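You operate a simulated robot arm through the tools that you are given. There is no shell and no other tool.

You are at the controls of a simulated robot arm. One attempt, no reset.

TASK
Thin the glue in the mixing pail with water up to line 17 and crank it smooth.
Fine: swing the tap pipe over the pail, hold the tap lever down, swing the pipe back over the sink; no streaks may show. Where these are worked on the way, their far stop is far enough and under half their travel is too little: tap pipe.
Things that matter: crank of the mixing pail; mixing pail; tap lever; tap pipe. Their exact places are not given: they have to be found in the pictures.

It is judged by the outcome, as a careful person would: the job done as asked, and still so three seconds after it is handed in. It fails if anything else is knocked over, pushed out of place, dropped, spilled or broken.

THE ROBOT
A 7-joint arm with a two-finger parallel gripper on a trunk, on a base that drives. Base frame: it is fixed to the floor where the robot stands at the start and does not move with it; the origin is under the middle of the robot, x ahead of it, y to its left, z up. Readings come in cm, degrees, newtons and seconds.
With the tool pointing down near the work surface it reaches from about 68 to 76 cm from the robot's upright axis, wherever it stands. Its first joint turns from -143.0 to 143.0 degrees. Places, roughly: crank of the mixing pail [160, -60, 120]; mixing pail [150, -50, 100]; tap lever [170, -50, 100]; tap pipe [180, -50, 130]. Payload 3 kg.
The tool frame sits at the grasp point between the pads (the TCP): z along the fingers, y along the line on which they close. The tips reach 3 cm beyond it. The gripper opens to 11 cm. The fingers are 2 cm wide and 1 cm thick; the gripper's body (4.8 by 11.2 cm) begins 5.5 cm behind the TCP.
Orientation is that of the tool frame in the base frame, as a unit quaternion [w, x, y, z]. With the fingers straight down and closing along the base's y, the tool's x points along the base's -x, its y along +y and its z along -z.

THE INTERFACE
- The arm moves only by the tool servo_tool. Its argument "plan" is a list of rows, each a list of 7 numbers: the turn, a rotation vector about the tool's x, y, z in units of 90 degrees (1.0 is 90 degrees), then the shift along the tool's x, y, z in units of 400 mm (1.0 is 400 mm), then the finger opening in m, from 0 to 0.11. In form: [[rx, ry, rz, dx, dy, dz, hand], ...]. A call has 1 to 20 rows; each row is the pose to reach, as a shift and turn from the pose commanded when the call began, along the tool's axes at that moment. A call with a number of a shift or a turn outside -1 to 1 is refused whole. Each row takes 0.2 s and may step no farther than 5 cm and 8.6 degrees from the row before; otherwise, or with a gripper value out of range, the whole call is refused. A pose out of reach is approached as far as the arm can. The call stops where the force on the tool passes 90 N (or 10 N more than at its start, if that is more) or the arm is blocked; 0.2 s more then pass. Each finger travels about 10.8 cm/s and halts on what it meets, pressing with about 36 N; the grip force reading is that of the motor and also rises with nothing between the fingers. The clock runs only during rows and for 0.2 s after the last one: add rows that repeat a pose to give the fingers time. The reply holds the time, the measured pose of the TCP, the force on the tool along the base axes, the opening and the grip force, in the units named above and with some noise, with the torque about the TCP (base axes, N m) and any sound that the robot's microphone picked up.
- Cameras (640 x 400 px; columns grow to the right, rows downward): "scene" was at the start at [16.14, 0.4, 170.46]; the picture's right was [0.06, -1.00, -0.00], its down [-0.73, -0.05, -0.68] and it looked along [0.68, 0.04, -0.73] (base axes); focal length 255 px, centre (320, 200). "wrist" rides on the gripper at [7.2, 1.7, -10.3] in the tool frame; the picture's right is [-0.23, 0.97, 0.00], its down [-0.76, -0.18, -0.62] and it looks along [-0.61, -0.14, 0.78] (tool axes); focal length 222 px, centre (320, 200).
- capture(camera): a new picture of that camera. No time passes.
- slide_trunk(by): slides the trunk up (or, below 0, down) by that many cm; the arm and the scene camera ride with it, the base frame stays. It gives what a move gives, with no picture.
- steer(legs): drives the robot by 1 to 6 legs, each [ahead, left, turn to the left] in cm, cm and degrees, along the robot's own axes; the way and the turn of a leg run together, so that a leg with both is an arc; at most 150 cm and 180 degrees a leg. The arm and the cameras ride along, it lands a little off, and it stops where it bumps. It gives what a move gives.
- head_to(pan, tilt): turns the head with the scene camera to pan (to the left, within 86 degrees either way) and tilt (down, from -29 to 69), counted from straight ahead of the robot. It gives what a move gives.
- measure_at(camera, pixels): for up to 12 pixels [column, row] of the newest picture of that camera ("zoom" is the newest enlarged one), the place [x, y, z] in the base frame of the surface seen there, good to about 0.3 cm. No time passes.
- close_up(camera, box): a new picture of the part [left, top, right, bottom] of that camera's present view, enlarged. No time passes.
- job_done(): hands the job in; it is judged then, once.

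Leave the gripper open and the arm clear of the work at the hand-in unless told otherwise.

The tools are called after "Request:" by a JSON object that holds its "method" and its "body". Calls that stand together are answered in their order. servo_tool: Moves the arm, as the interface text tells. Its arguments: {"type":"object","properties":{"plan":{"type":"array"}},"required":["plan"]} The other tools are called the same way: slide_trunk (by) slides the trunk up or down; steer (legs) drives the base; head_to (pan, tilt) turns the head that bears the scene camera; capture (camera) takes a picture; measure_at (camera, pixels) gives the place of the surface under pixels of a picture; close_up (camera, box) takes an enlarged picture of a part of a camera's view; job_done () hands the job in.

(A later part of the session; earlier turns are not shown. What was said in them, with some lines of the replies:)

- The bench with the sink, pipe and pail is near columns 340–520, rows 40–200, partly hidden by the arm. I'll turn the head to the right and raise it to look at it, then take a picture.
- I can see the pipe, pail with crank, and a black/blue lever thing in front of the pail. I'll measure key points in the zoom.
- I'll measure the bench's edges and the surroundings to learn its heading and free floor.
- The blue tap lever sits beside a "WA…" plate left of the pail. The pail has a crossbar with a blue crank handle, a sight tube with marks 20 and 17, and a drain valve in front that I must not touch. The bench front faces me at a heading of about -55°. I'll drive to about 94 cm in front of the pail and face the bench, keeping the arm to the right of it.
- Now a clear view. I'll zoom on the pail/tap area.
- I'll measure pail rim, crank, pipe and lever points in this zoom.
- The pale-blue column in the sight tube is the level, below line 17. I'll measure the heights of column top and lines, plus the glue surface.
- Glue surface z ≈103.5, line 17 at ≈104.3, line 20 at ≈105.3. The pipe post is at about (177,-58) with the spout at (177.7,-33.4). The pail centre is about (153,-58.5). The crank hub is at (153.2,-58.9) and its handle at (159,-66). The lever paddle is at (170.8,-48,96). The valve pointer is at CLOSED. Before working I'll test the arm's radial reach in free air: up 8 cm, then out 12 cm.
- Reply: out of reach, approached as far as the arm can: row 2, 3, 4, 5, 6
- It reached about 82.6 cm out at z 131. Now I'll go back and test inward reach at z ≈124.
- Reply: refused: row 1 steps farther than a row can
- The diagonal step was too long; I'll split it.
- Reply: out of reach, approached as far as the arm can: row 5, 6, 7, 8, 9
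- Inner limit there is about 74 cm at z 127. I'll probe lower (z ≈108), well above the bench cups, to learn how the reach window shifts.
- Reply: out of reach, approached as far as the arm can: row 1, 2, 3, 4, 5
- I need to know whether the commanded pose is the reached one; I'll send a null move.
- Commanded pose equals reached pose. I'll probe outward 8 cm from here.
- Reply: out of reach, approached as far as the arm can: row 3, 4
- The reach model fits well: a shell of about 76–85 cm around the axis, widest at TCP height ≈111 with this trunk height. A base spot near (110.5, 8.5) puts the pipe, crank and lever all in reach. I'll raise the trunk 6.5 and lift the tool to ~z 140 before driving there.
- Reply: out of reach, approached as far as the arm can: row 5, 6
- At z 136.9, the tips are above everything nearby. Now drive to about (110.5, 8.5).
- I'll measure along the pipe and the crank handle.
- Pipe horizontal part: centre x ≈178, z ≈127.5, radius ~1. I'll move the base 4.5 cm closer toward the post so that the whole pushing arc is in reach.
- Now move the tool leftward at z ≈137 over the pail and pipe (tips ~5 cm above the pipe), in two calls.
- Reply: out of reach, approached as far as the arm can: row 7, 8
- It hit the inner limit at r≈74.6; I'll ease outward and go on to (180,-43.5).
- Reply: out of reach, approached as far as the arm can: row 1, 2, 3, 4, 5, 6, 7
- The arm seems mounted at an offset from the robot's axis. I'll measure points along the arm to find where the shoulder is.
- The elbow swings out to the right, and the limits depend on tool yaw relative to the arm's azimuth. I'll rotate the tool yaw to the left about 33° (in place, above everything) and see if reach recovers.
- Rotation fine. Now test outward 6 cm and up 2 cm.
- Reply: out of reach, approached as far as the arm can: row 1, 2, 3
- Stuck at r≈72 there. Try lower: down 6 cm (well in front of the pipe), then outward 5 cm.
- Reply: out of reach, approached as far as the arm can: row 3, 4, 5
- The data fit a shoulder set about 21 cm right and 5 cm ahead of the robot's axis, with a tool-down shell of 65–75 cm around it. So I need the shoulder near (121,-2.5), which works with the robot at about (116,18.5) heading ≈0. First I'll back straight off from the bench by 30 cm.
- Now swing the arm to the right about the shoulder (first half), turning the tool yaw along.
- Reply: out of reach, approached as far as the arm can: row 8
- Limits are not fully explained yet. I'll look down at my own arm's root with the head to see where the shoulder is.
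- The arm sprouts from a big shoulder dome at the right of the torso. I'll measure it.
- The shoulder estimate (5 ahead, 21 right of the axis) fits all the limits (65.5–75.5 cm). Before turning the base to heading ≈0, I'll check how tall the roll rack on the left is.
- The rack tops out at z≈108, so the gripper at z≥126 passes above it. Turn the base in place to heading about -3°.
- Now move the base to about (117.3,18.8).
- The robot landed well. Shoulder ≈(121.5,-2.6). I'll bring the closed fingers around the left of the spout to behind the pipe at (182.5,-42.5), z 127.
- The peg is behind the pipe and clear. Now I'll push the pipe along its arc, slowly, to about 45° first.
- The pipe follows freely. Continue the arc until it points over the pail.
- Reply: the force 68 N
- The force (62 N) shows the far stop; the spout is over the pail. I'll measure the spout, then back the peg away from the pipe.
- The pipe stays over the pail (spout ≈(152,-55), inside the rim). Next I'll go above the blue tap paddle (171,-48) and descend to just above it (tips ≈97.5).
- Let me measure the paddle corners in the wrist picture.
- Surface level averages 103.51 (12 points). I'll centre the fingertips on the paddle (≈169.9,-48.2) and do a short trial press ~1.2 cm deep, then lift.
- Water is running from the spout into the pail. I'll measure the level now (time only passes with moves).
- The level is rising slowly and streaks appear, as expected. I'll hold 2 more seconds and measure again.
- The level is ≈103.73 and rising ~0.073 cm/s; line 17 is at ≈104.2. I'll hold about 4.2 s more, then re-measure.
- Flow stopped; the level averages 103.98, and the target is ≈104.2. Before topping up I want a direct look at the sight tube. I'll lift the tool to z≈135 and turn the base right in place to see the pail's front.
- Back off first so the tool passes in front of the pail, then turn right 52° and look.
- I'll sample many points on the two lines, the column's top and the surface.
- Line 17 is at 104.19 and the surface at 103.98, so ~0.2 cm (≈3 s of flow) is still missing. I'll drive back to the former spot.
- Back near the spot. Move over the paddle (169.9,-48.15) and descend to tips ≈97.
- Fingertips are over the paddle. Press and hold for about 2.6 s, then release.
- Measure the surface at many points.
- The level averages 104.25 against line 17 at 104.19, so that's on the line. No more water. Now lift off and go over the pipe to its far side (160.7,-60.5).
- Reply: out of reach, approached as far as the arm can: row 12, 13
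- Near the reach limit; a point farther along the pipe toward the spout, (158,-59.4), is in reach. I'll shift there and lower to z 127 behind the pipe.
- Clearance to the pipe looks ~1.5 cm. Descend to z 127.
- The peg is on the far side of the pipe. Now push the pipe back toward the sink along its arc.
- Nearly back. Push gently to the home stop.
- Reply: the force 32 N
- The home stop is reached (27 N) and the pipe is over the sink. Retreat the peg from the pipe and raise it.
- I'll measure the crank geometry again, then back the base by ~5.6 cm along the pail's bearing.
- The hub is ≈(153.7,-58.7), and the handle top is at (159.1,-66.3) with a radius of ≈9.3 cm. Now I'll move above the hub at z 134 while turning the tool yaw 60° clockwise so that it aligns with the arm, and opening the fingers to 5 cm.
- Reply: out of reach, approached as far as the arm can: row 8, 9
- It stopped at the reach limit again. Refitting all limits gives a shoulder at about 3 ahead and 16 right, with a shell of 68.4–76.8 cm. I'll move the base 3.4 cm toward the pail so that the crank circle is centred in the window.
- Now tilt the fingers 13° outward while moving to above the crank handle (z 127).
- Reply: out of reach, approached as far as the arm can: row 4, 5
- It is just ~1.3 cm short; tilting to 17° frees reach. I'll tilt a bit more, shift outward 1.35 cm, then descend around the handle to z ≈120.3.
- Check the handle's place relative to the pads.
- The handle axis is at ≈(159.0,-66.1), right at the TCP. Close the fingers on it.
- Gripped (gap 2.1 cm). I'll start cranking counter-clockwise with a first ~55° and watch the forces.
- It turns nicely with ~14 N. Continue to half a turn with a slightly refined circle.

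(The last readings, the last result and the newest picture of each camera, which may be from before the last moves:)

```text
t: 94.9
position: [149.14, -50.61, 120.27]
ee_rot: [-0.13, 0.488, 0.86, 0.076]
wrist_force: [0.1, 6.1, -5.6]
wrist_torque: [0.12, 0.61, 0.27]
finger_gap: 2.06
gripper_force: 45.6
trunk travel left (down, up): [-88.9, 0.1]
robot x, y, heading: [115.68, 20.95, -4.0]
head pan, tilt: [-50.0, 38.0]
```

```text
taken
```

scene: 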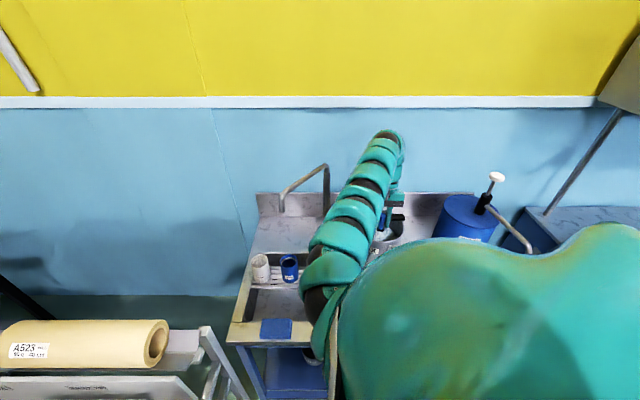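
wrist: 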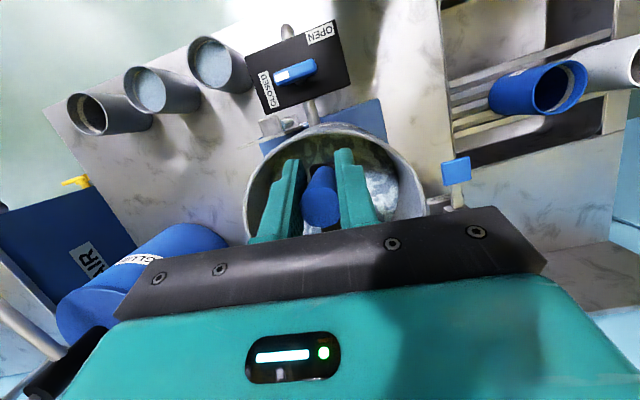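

Half a turn is done with low forces. Now a full turn in one call.

Request:
{"method": "servo_tool", "body": {"plan": [[0, -0.0092, 0, -0.0106, -0.0703, -0.0032, 0], [0, -0.0361, 0, -0.0415, -0.1337, -0.0127, 0], [0, -0.0779, 0, -0.0897, -0.184, -0.0274, 0], [0, -0.1305, 0, -0.1503, -0.2164, -0.0459, 0], [0, -0.1889, 0, -0.2175, -0.2275, -0.0664, 0], [0, -0.2473, 0, -0.2847, -0.2164, -0.0869, 0], [0, -0.2999, 0, -0.3453, -0.184, -0.1054, 0], [0, -0.3417, 0, -0.3935, -0.1337, -0.1201, 0], [0, -0.3686, 0, -0.4244, -0.0703, -0.1296, 0], [0, -0.3778, 0, -0.435, 0, -0.1328, 0], [0, -0.3686, 0, -0.4244, 0.0703, -0.1296, 0], [0, -0.3417, 0, -0.3935, 0.1337, -0.1201, 0], [0, -0.2999, 0, -0.3453, 0.184, -0.1054, 0], [0, -0.2473, 0, -0.2847, 0.2164, -0.0869, 0], [0, -0.1889, 0, -0.2175, 0.2275, -0.0664, 0], [0, -0.1305, 0, -0.1503, 0.2164, -0.0459, 0], [0, -0.0779, 0, -0.0897, 0.184, -0.0274, 0], [0, -0.0361, 0, -0.0415, 0.1337, -0.0127, 0], [0, -0.0092, 0, -0.0106, 0.0703, -0.0032, 0], [0, 0, 0, 0, 0, 0, 0]]}}

Request:
{"method": "capture", "body": {"camera": "wrist"}}

Request:
{"method": "close_up", "body": {"camera": "scene", "box": [340, 170, 440, 270]}}

```text
t: 99.1
position: [149.0, -50.59, 120.21]
ee_rot: [-0.13, 0.488, 0.86, 0.076]
wrist_force: [0.3, 5.9, -3.8]
wrist_torque: [0.15, 0.41, 0.27]
finger_gap: 2.1
gripper_force: 44.6
trunk travel left (down, up): [-88.9, 0.1]
robot x, y, heading: [115.88, 20.64, -4.2]
head pan, tilt: [-50.0, 38.0]
```

```text
taken
```

wrist: 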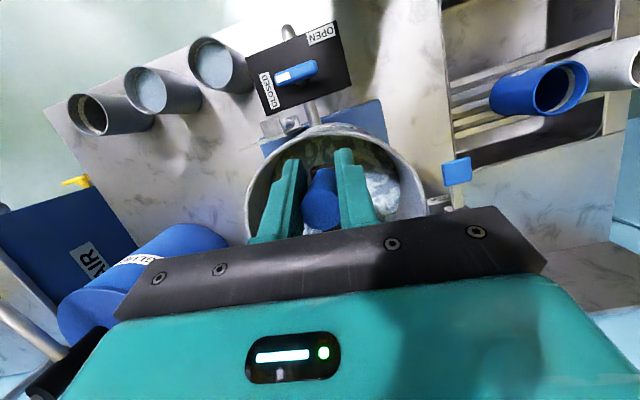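

```text
4.00 times, centred on (390, 220) of scene
```

zoom: 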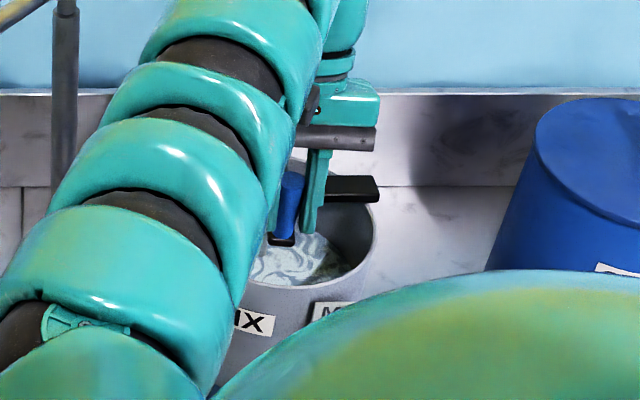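

The full turn worked; streaks remain. I'll repeat full turns and look after each.

Request:
{"method": "servo_tool", "body": {"plan": [[0, -0.0092, 0, -0.0106, -0.0703, -0.0032, 0], [0, -0.0361, 0, -0.0415, -0.1337, -0.0127, 0], [0, -0.0779, 0, -0.0897, -0.184, -0.0274, 0], [0, -0.1305, 0, -0.1503, -0.2164, -0.0459, 0], [0, -0.1889, 0, -0.2175, -0.2275, -0.0664, 0], [0, -0.2473, 0, -0.2847, -0.2164, -0.0869, 0], [0, -0.2999, 0, -0.3453, -0.184, -0.1054, 0], [0, -0.3417, 0, -0.3935, -0.1337, -0.1201, 0], [0, -0.3686, 0, -0.4244, -0.0703, -0.1296, 0], [0, -0.3778, 0, -0.435, 0, -0.1328, 0], [0, -0.3686, 0, -0.4244, 0.0703, -0.1296, 0], [0, -0.3417, 0, -0.3935, 0.1337, -0.1201, 0], [0, -0.2999, 0, -0.3453, 0.184, -0.1054, 0], [0, -0.2473, 0, -0.2847, 0.2164, -0.0869, 0], [0, -0.1889, 0, -0.2175, 0.2275, -0.0664, 0], [0, -0.1305, 0, -0.1503, 0.2164, -0.0459, 0], [0, -0.0779, 0, -0.0897, 0.184, -0.0274, 0], [0, -0.0361, 0, -0.0415, 0.1337, -0.0127, 0], [0, -0.0092, 0, -0.0106, 0.0703, -0.0032, 0], [0, 0, 0, 0, 0, 0, 0]]}}

Request:
{"method": "servo_tool", "body": {"plan": [[0, -0.0092, 0, -0.0106, -0.0703, -0.0032, 0], [0, -0.0361, 0, -0.0415, -0.1337, -0.0127, 0], [0, -0.0779, 0, -0.0897, -0.184, -0.0274, 0], [0, -0.1305, 0, -0.1503, -0.2164, -0.0459, 0], [0, -0.1889, 0, -0.2175, -0.2275, -0.0664, 0], [0, -0.2473, 0, -0.2847, -0.2164, -0.0869, 0], [0, -0.2999, 0, -0.3453, -0.184, -0.1054, 0], [0, -0.3417, 0, -0.3935, -0.1337, -0.1201, 0], [0, -0.3686, 0, -0.4244, -0.0703, -0.1296, 0], [0, -0.3778, 0, -0.435, 0, -0.1328, 0], [0, -0.3686, 0, -0.4244, 0.0703, -0.1296, 0], [0, -0.3417, 0, -0.3935, 0.1337, -0.1201, 0], [0, -0.2999, 0, -0.3453, 0.184, -0.1054, 0], [0, -0.2473, 0, -0.2847, 0.2164, -0.0869, 0], [0, -0.1889, 0, -0.2175, 0.2275, -0.0664, 0], [0, -0.1305, 0, -0.1503, 0.2164, -0.0459, 0], [0, -0.0779, 0, -0.0897, 0.184, -0.0274, 0], [0, -0.0361, 0, -0.0415, 0.1337, -0.0127, 0], [0, -0.0092, 0, -0.0106, 0.0703, -0.0032, 0], [0, 0, 0, 0, 0, 0, 0]]}}

Request:
{"method": "close_up", "body": {"camera": "scene", "box": [340, 170, 440, 270]}}

Request:
{"method": "capture", "body": {"camera": "wrist"}}

```text
t: 103.3
position: [149.08, -50.92, 120.36]
ee_rot: [-0.13, 0.489, 0.859, 0.077]
wrist_force: [1.1, 5.7, -2.5]
wrist_torque: [0.14, 0.47, 0.29]
finger_gap: 2.08
gripper_force: 45.1
trunk travel left (down, up): [-88.9, 0.1]
robot x, y, heading: [115.89, 20.96, -4.3]
head pan, tilt: [-50.0, 38.0]
```

```text
t: 107.5
position: [148.97, -50.65, 120.41]
ee_rot: [-0.129, 0.488, 0.86, 0.077]
wrist_force: [2.1, 4.4, 1.6]
wrist_torque: [0.22, 0.39, 0.28]
finger_gap: 2.09
gripper_force: 44.5
trunk travel left (down, up): [-88.9, 0.1]
robot x, y, heading: [115.47, 20.77, -4.0]
head pan, tilt: [-50.0, 38.0]
```

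```text
4.00 times, centred on (390, 220) of scene
```

zoom: 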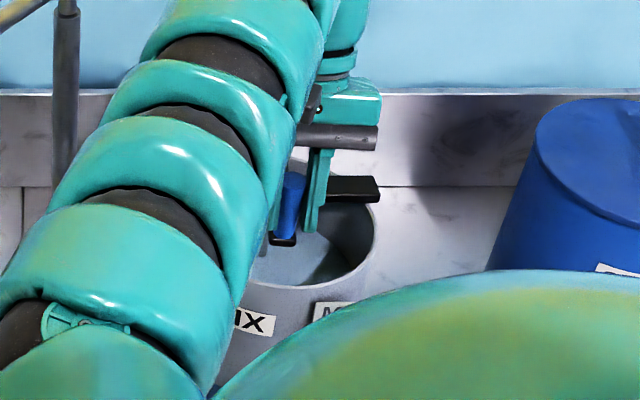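

```text
taken
```

wrist: 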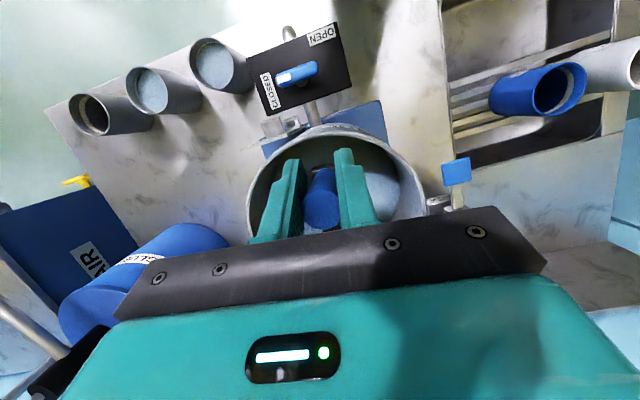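

The surface now looks smooth. One more turn for certainty, then look closely.

Request:
{"method": "servo_tool", "body": {"plan": [[0, -0.0092, 0, -0.0106, -0.0703, -0.0032, 0], [0, -0.0361, 0, -0.0415, -0.1337, -0.0127, 0], [0, -0.0779, 0, -0.0897, -0.184, -0.0274, 0], [0, -0.1305, 0, -0.1503, -0.2164, -0.0459, 0], [0, -0.1889, 0, -0.2175, -0.2275, -0.0664, 0], [0, -0.2473, 0, -0.2847, -0.2164, -0.0869, 0], [0, -0.2999, 0, -0.3453, -0.184, -0.1054, 0], [0, -0.3417, 0, -0.3935, -0.1337, -0.1201, 0], [0, -0.3686, 0, -0.4244, -0.0703, -0.1296, 0], [0, -0.3778, 0, -0.435, 0, -0.1328, 0], [0, -0.3686, 0, -0.4244, 0.0703, -0.1296, 0], [0, -0.3417, 0, -0.3935, 0.1337, -0.1201, 0], [0, -0.2999, 0, -0.3453, 0.184, -0.1054, 0], [0, -0.2473, 0, -0.2847, 0.2164, -0.0869, 0], [0, -0.1889, 0, -0.2175, 0.2275, -0.0664, 0], [0, -0.1305, 0, -0.1503, 0.2164, -0.0459, 0], [0, -0.0779, 0, -0.0897, 0.184, -0.0274, 0], [0, -0.0361, 0, -0.0415, 0.1337, -0.0127, 0], [0, -0.0092, 0, -0.0106, 0.0703, -0.0032, 0], [0, 0, 0, 0, 0, 0, 0]]}}

Request:
{"method": "close_up", "body": {"camera": "scene", "box": [370, 200, 410, 240]}}

Request:
{"method": "close_up", "body": {"camera": "wrist", "box": [240, 110, 440, 235]}}

```text
t: 111.7
position: [149.06, -50.47, 120.14]
ee_rot: [-0.129, 0.488, 0.86, 0.076]
wrist_force: [1.0, 6.4, 3.2]
wrist_torque: [0.15, 0.52, 0.27]
finger_gap: 2.05
gripper_force: 45.0
trunk travel left (down, up): [-88.9, 0.1]
robot x, y, heading: [116.11, 20.86, -4.0]
head pan, tilt: [-50.0, 38.0]
```

```text
10.00 times, centred on (390, 220) of scene
```

zoom: 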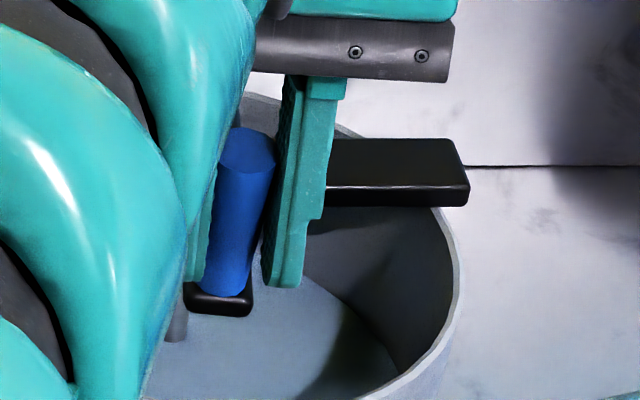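

```text
3.20 times, centred on (340, 172) of wrist
```

zoom: 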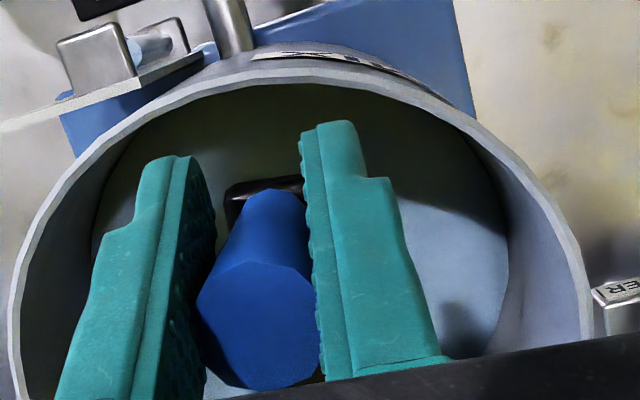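

No streaks. Open the fingers, then lift straight up 12 cm.

Request:
{"method": "servo_tool", "body": {"plan": [[0, 0, 0, 0, 0, 0, 0.05], [0, 0, 0, 0, 0, 0, 0.05], [0, 0, 0, 0.022, 0, -0.072, 0.05], [0, 0, 0, 0.044, 0, -0.143, 0.05], [0, 0, 0, 0.066, 0, -0.215, 0.05], [0, 0, 0, 0.0876, 0, -0.287, 0.05], [0, 0, 0, 0.0876, 0, -0.287, 0.05]]}}

Request:
{"method": "capture", "body": {"camera": "wrist"}}

```text
t: 113.3
position: [149.31, -51.89, 129.4]
ee_rot: [-0.128, 0.489, 0.86, 0.073]
wrist_force: [0.6, 0.6, -0.2]
wrist_torque: [-0.02, -0.01, 0.02]
finger_gap: 5.02
gripper_force: 0.0
out of reach, approached as far as the arm can: row 5, 6, 7
trunk travel left (down, up): [-88.9, 0.1]
robot x, y, heading: [115.98, 20.7, -4.2]
head pan, tilt: [-50.0, 38.0]
```

```text
taken
```

wrist: 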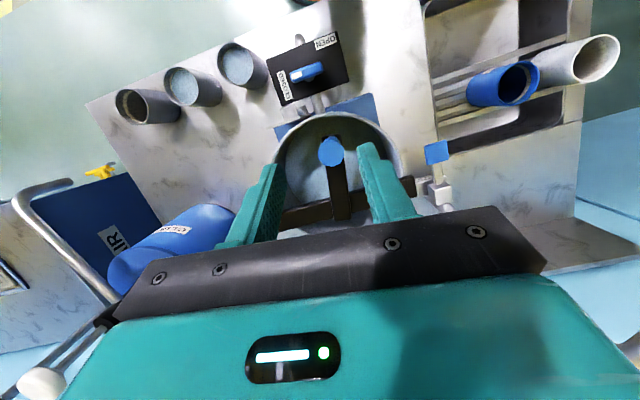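

The tips are clear above the handle. Drive back to the earlier free spot and turn to face the bench for a final check.

Request:
{"method": "steer", "body": {"legs": [[-20.6, 7, 0], [0, 0, -51]]}}

Request:
{"method": "head_to", "body": {"pan": 3, "tilt": 38}}

Request:
{"method": "capture", "body": {"camera": "scene"}}

```text
t: 117.3
position: [59.81, -42.13, 129.34]
ee_rot: [-0.083, 0.815, 0.56, 0.122]
wrist_force: [0.0, -0.3, 1.0]
wrist_torque: [-0.01, 0.0, 0.01]
finger_gap: 5.03
gripper_force: 0.1
trunk travel left (down, up): [-88.9, 0.1]
robot x, y, heading: [95.7, 28.81, -55.9]
head pan, tilt: [-50.0, 38.0]
```

```text
t: 118.5
position: [59.78, -42.2, 129.3]
ee_rot: [-0.084, 0.815, 0.56, 0.122]
wrist_force: [-0.9, -0.7, 0.1]
wrist_torque: [0.0, 0.0, 0.0]
finger_gap: 5.01
gripper_force: 0.1
trunk travel left (down, up): [-88.9, 0.1]
robot x, y, heading: [96.32, 28.89, -55.9]
head pan, tilt: [3.0, 38.0]
```

```text
taken
```

scene: 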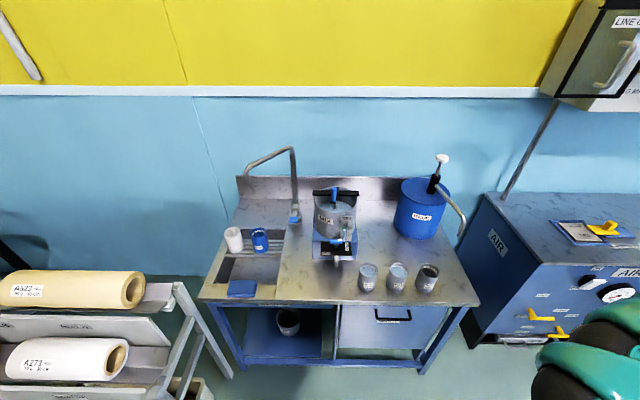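

Request:
{"method": "close_up", "body": {"camera": "scene", "box": [310, 180, 370, 240]}}

Request:
{"method": "close_up", "body": {"camera": "scene", "box": [330, 205, 362, 237]}}

```text
6.67 times, centred on (340, 210) of scene
```

zoom: 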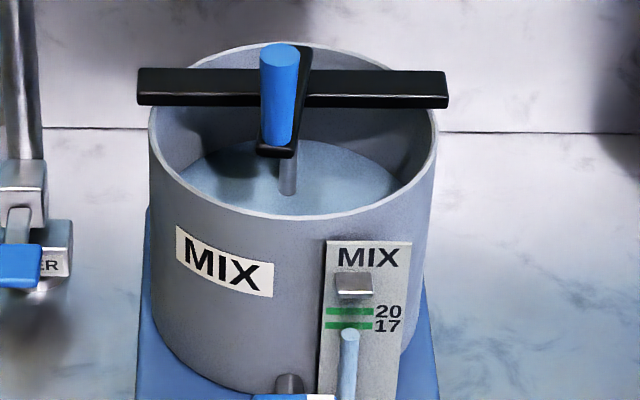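

```text
12.50 times, centred on (346, 221) of scene
```

zoom: 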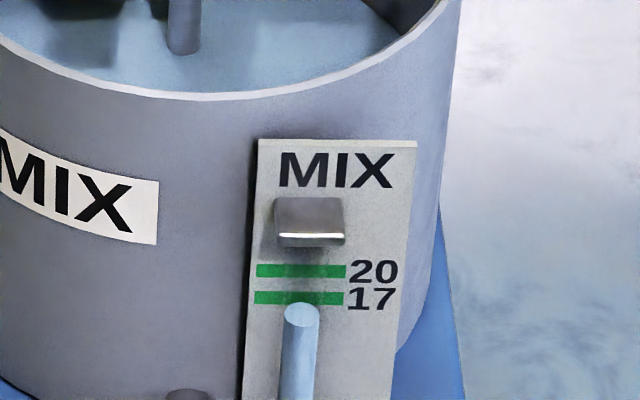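

Smooth, no streaks; the level is at line 17. A final numeric check of line and surface.

Request:
{"method": "measure_at", "body": {"camera": "zoom", "pixels": [[262, 297], [266, 297], [270, 297], [274, 297], [278, 297], [326, 298], [330, 298], [334, 298], [338, 298], [268, 297], [272, 297], [336, 298]]}}

Request:
{"method": "measure_at", "body": {"camera": "zoom", "pixels": [[130, 60], [140, 75], [150, 70], [215, 60], [240, 55], [270, 50], [300, 45], [330, 40], [250, 70], [290, 60], [220, 75], [320, 55]]}}

Request:
{"method": "measure_at", "body": {"camera": "zoom", "pixels": [[300, 308], [294, 311], [306, 311], [300, 314], [290, 313], [310, 313], [300, 318], [295, 318], [305, 318], [300, 322], [298, 310], [303, 316]]}}

Request:
{"method": "measure_at", "body": {"camera": "scene", "pixels": [[294, 152], [270, 156], [246, 175], [260, 238], [233, 238], [240, 288]]}}

```text
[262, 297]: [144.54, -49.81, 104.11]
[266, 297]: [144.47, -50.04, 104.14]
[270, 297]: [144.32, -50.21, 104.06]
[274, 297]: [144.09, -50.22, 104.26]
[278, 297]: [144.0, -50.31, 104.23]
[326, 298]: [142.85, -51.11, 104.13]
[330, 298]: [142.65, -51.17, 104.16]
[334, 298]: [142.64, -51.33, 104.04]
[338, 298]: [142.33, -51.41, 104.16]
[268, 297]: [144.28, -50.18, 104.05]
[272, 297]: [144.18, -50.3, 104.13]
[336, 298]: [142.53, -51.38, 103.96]
```

```text
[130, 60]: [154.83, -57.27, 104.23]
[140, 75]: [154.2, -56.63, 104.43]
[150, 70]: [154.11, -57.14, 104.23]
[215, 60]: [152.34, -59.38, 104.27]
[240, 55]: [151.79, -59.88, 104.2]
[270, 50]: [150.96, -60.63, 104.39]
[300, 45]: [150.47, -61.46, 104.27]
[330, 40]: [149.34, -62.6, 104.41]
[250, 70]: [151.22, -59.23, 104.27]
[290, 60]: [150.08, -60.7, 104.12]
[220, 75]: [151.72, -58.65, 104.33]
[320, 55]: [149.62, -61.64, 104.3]
```

```text
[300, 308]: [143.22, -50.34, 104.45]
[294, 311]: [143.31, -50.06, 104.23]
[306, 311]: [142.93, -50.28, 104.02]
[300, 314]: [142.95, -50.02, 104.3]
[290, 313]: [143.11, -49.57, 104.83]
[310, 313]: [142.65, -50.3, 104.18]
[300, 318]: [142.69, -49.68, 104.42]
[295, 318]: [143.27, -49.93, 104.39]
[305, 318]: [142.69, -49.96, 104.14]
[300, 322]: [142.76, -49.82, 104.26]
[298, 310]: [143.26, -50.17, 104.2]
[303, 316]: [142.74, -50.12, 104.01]
```

```text
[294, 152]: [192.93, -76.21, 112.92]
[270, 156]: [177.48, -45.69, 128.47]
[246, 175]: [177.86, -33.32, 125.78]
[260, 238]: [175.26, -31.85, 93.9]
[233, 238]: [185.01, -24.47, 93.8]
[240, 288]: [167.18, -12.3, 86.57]
```

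The surface is at ≈104.26 against line 17 at ≈104.15–104.19, within the line's width. The pipe is back at its first place over the sink, the lever is released, and the cups and sponge look unmoved. I'll open the gripper fully and then hand in.

Request:
{"method": "servo_tool", "body": {"plan": [[0, 0, 0, 0, 0, 0, 0.11], [0, 0, 0, 0, 0, 0, 0.11], [0, 0, 0, 0, 0, 0, 0.11]]}}

Request:
{"method": "job_done", "body": {}}

```text
t: 119.3
position: [59.79, -42.12, 129.4]
ee_rot: [-0.083, 0.815, 0.56, 0.122]
wrist_force: [0.5, -0.3, 0.2]
wrist_torque: [0.02, 0.0, -0.01]
finger_gap: 10.97
gripper_force: 0.1
trunk travel left (down, up): [-88.9, 0.1]
robot x, y, heading: [96.14, 28.76, -55.7]
head pan, tilt: [3.0, 38.0]
```

```text
The job is handed in.
```

I thinned the glue with water to line 17, cranked it smooth, and handed the job in.

- **Level:** the surface measured about 104.3 cm and line 17 about 104.2 cm. It sits on the line, perhaps 0.1 cm high.
- **Mixing:** after four and a half turns of the crank, the close-up pictures show no streaks.
- **Tap pipe:** I swung it to its far stop over the pail. After filling, I pushed it back to its home stop over the sink, and it measures at its starting place.
- **Tap lever:** I held it down for about 10 seconds over two presses and released it. The flow stopped both times.
- **Everything else:** the drain valve still pointed to CLOSED when last seen. In the final picture nothing looks knocked over or moved, and I saw no spills.

The gripper is fully open and the arm is clear of the bench.
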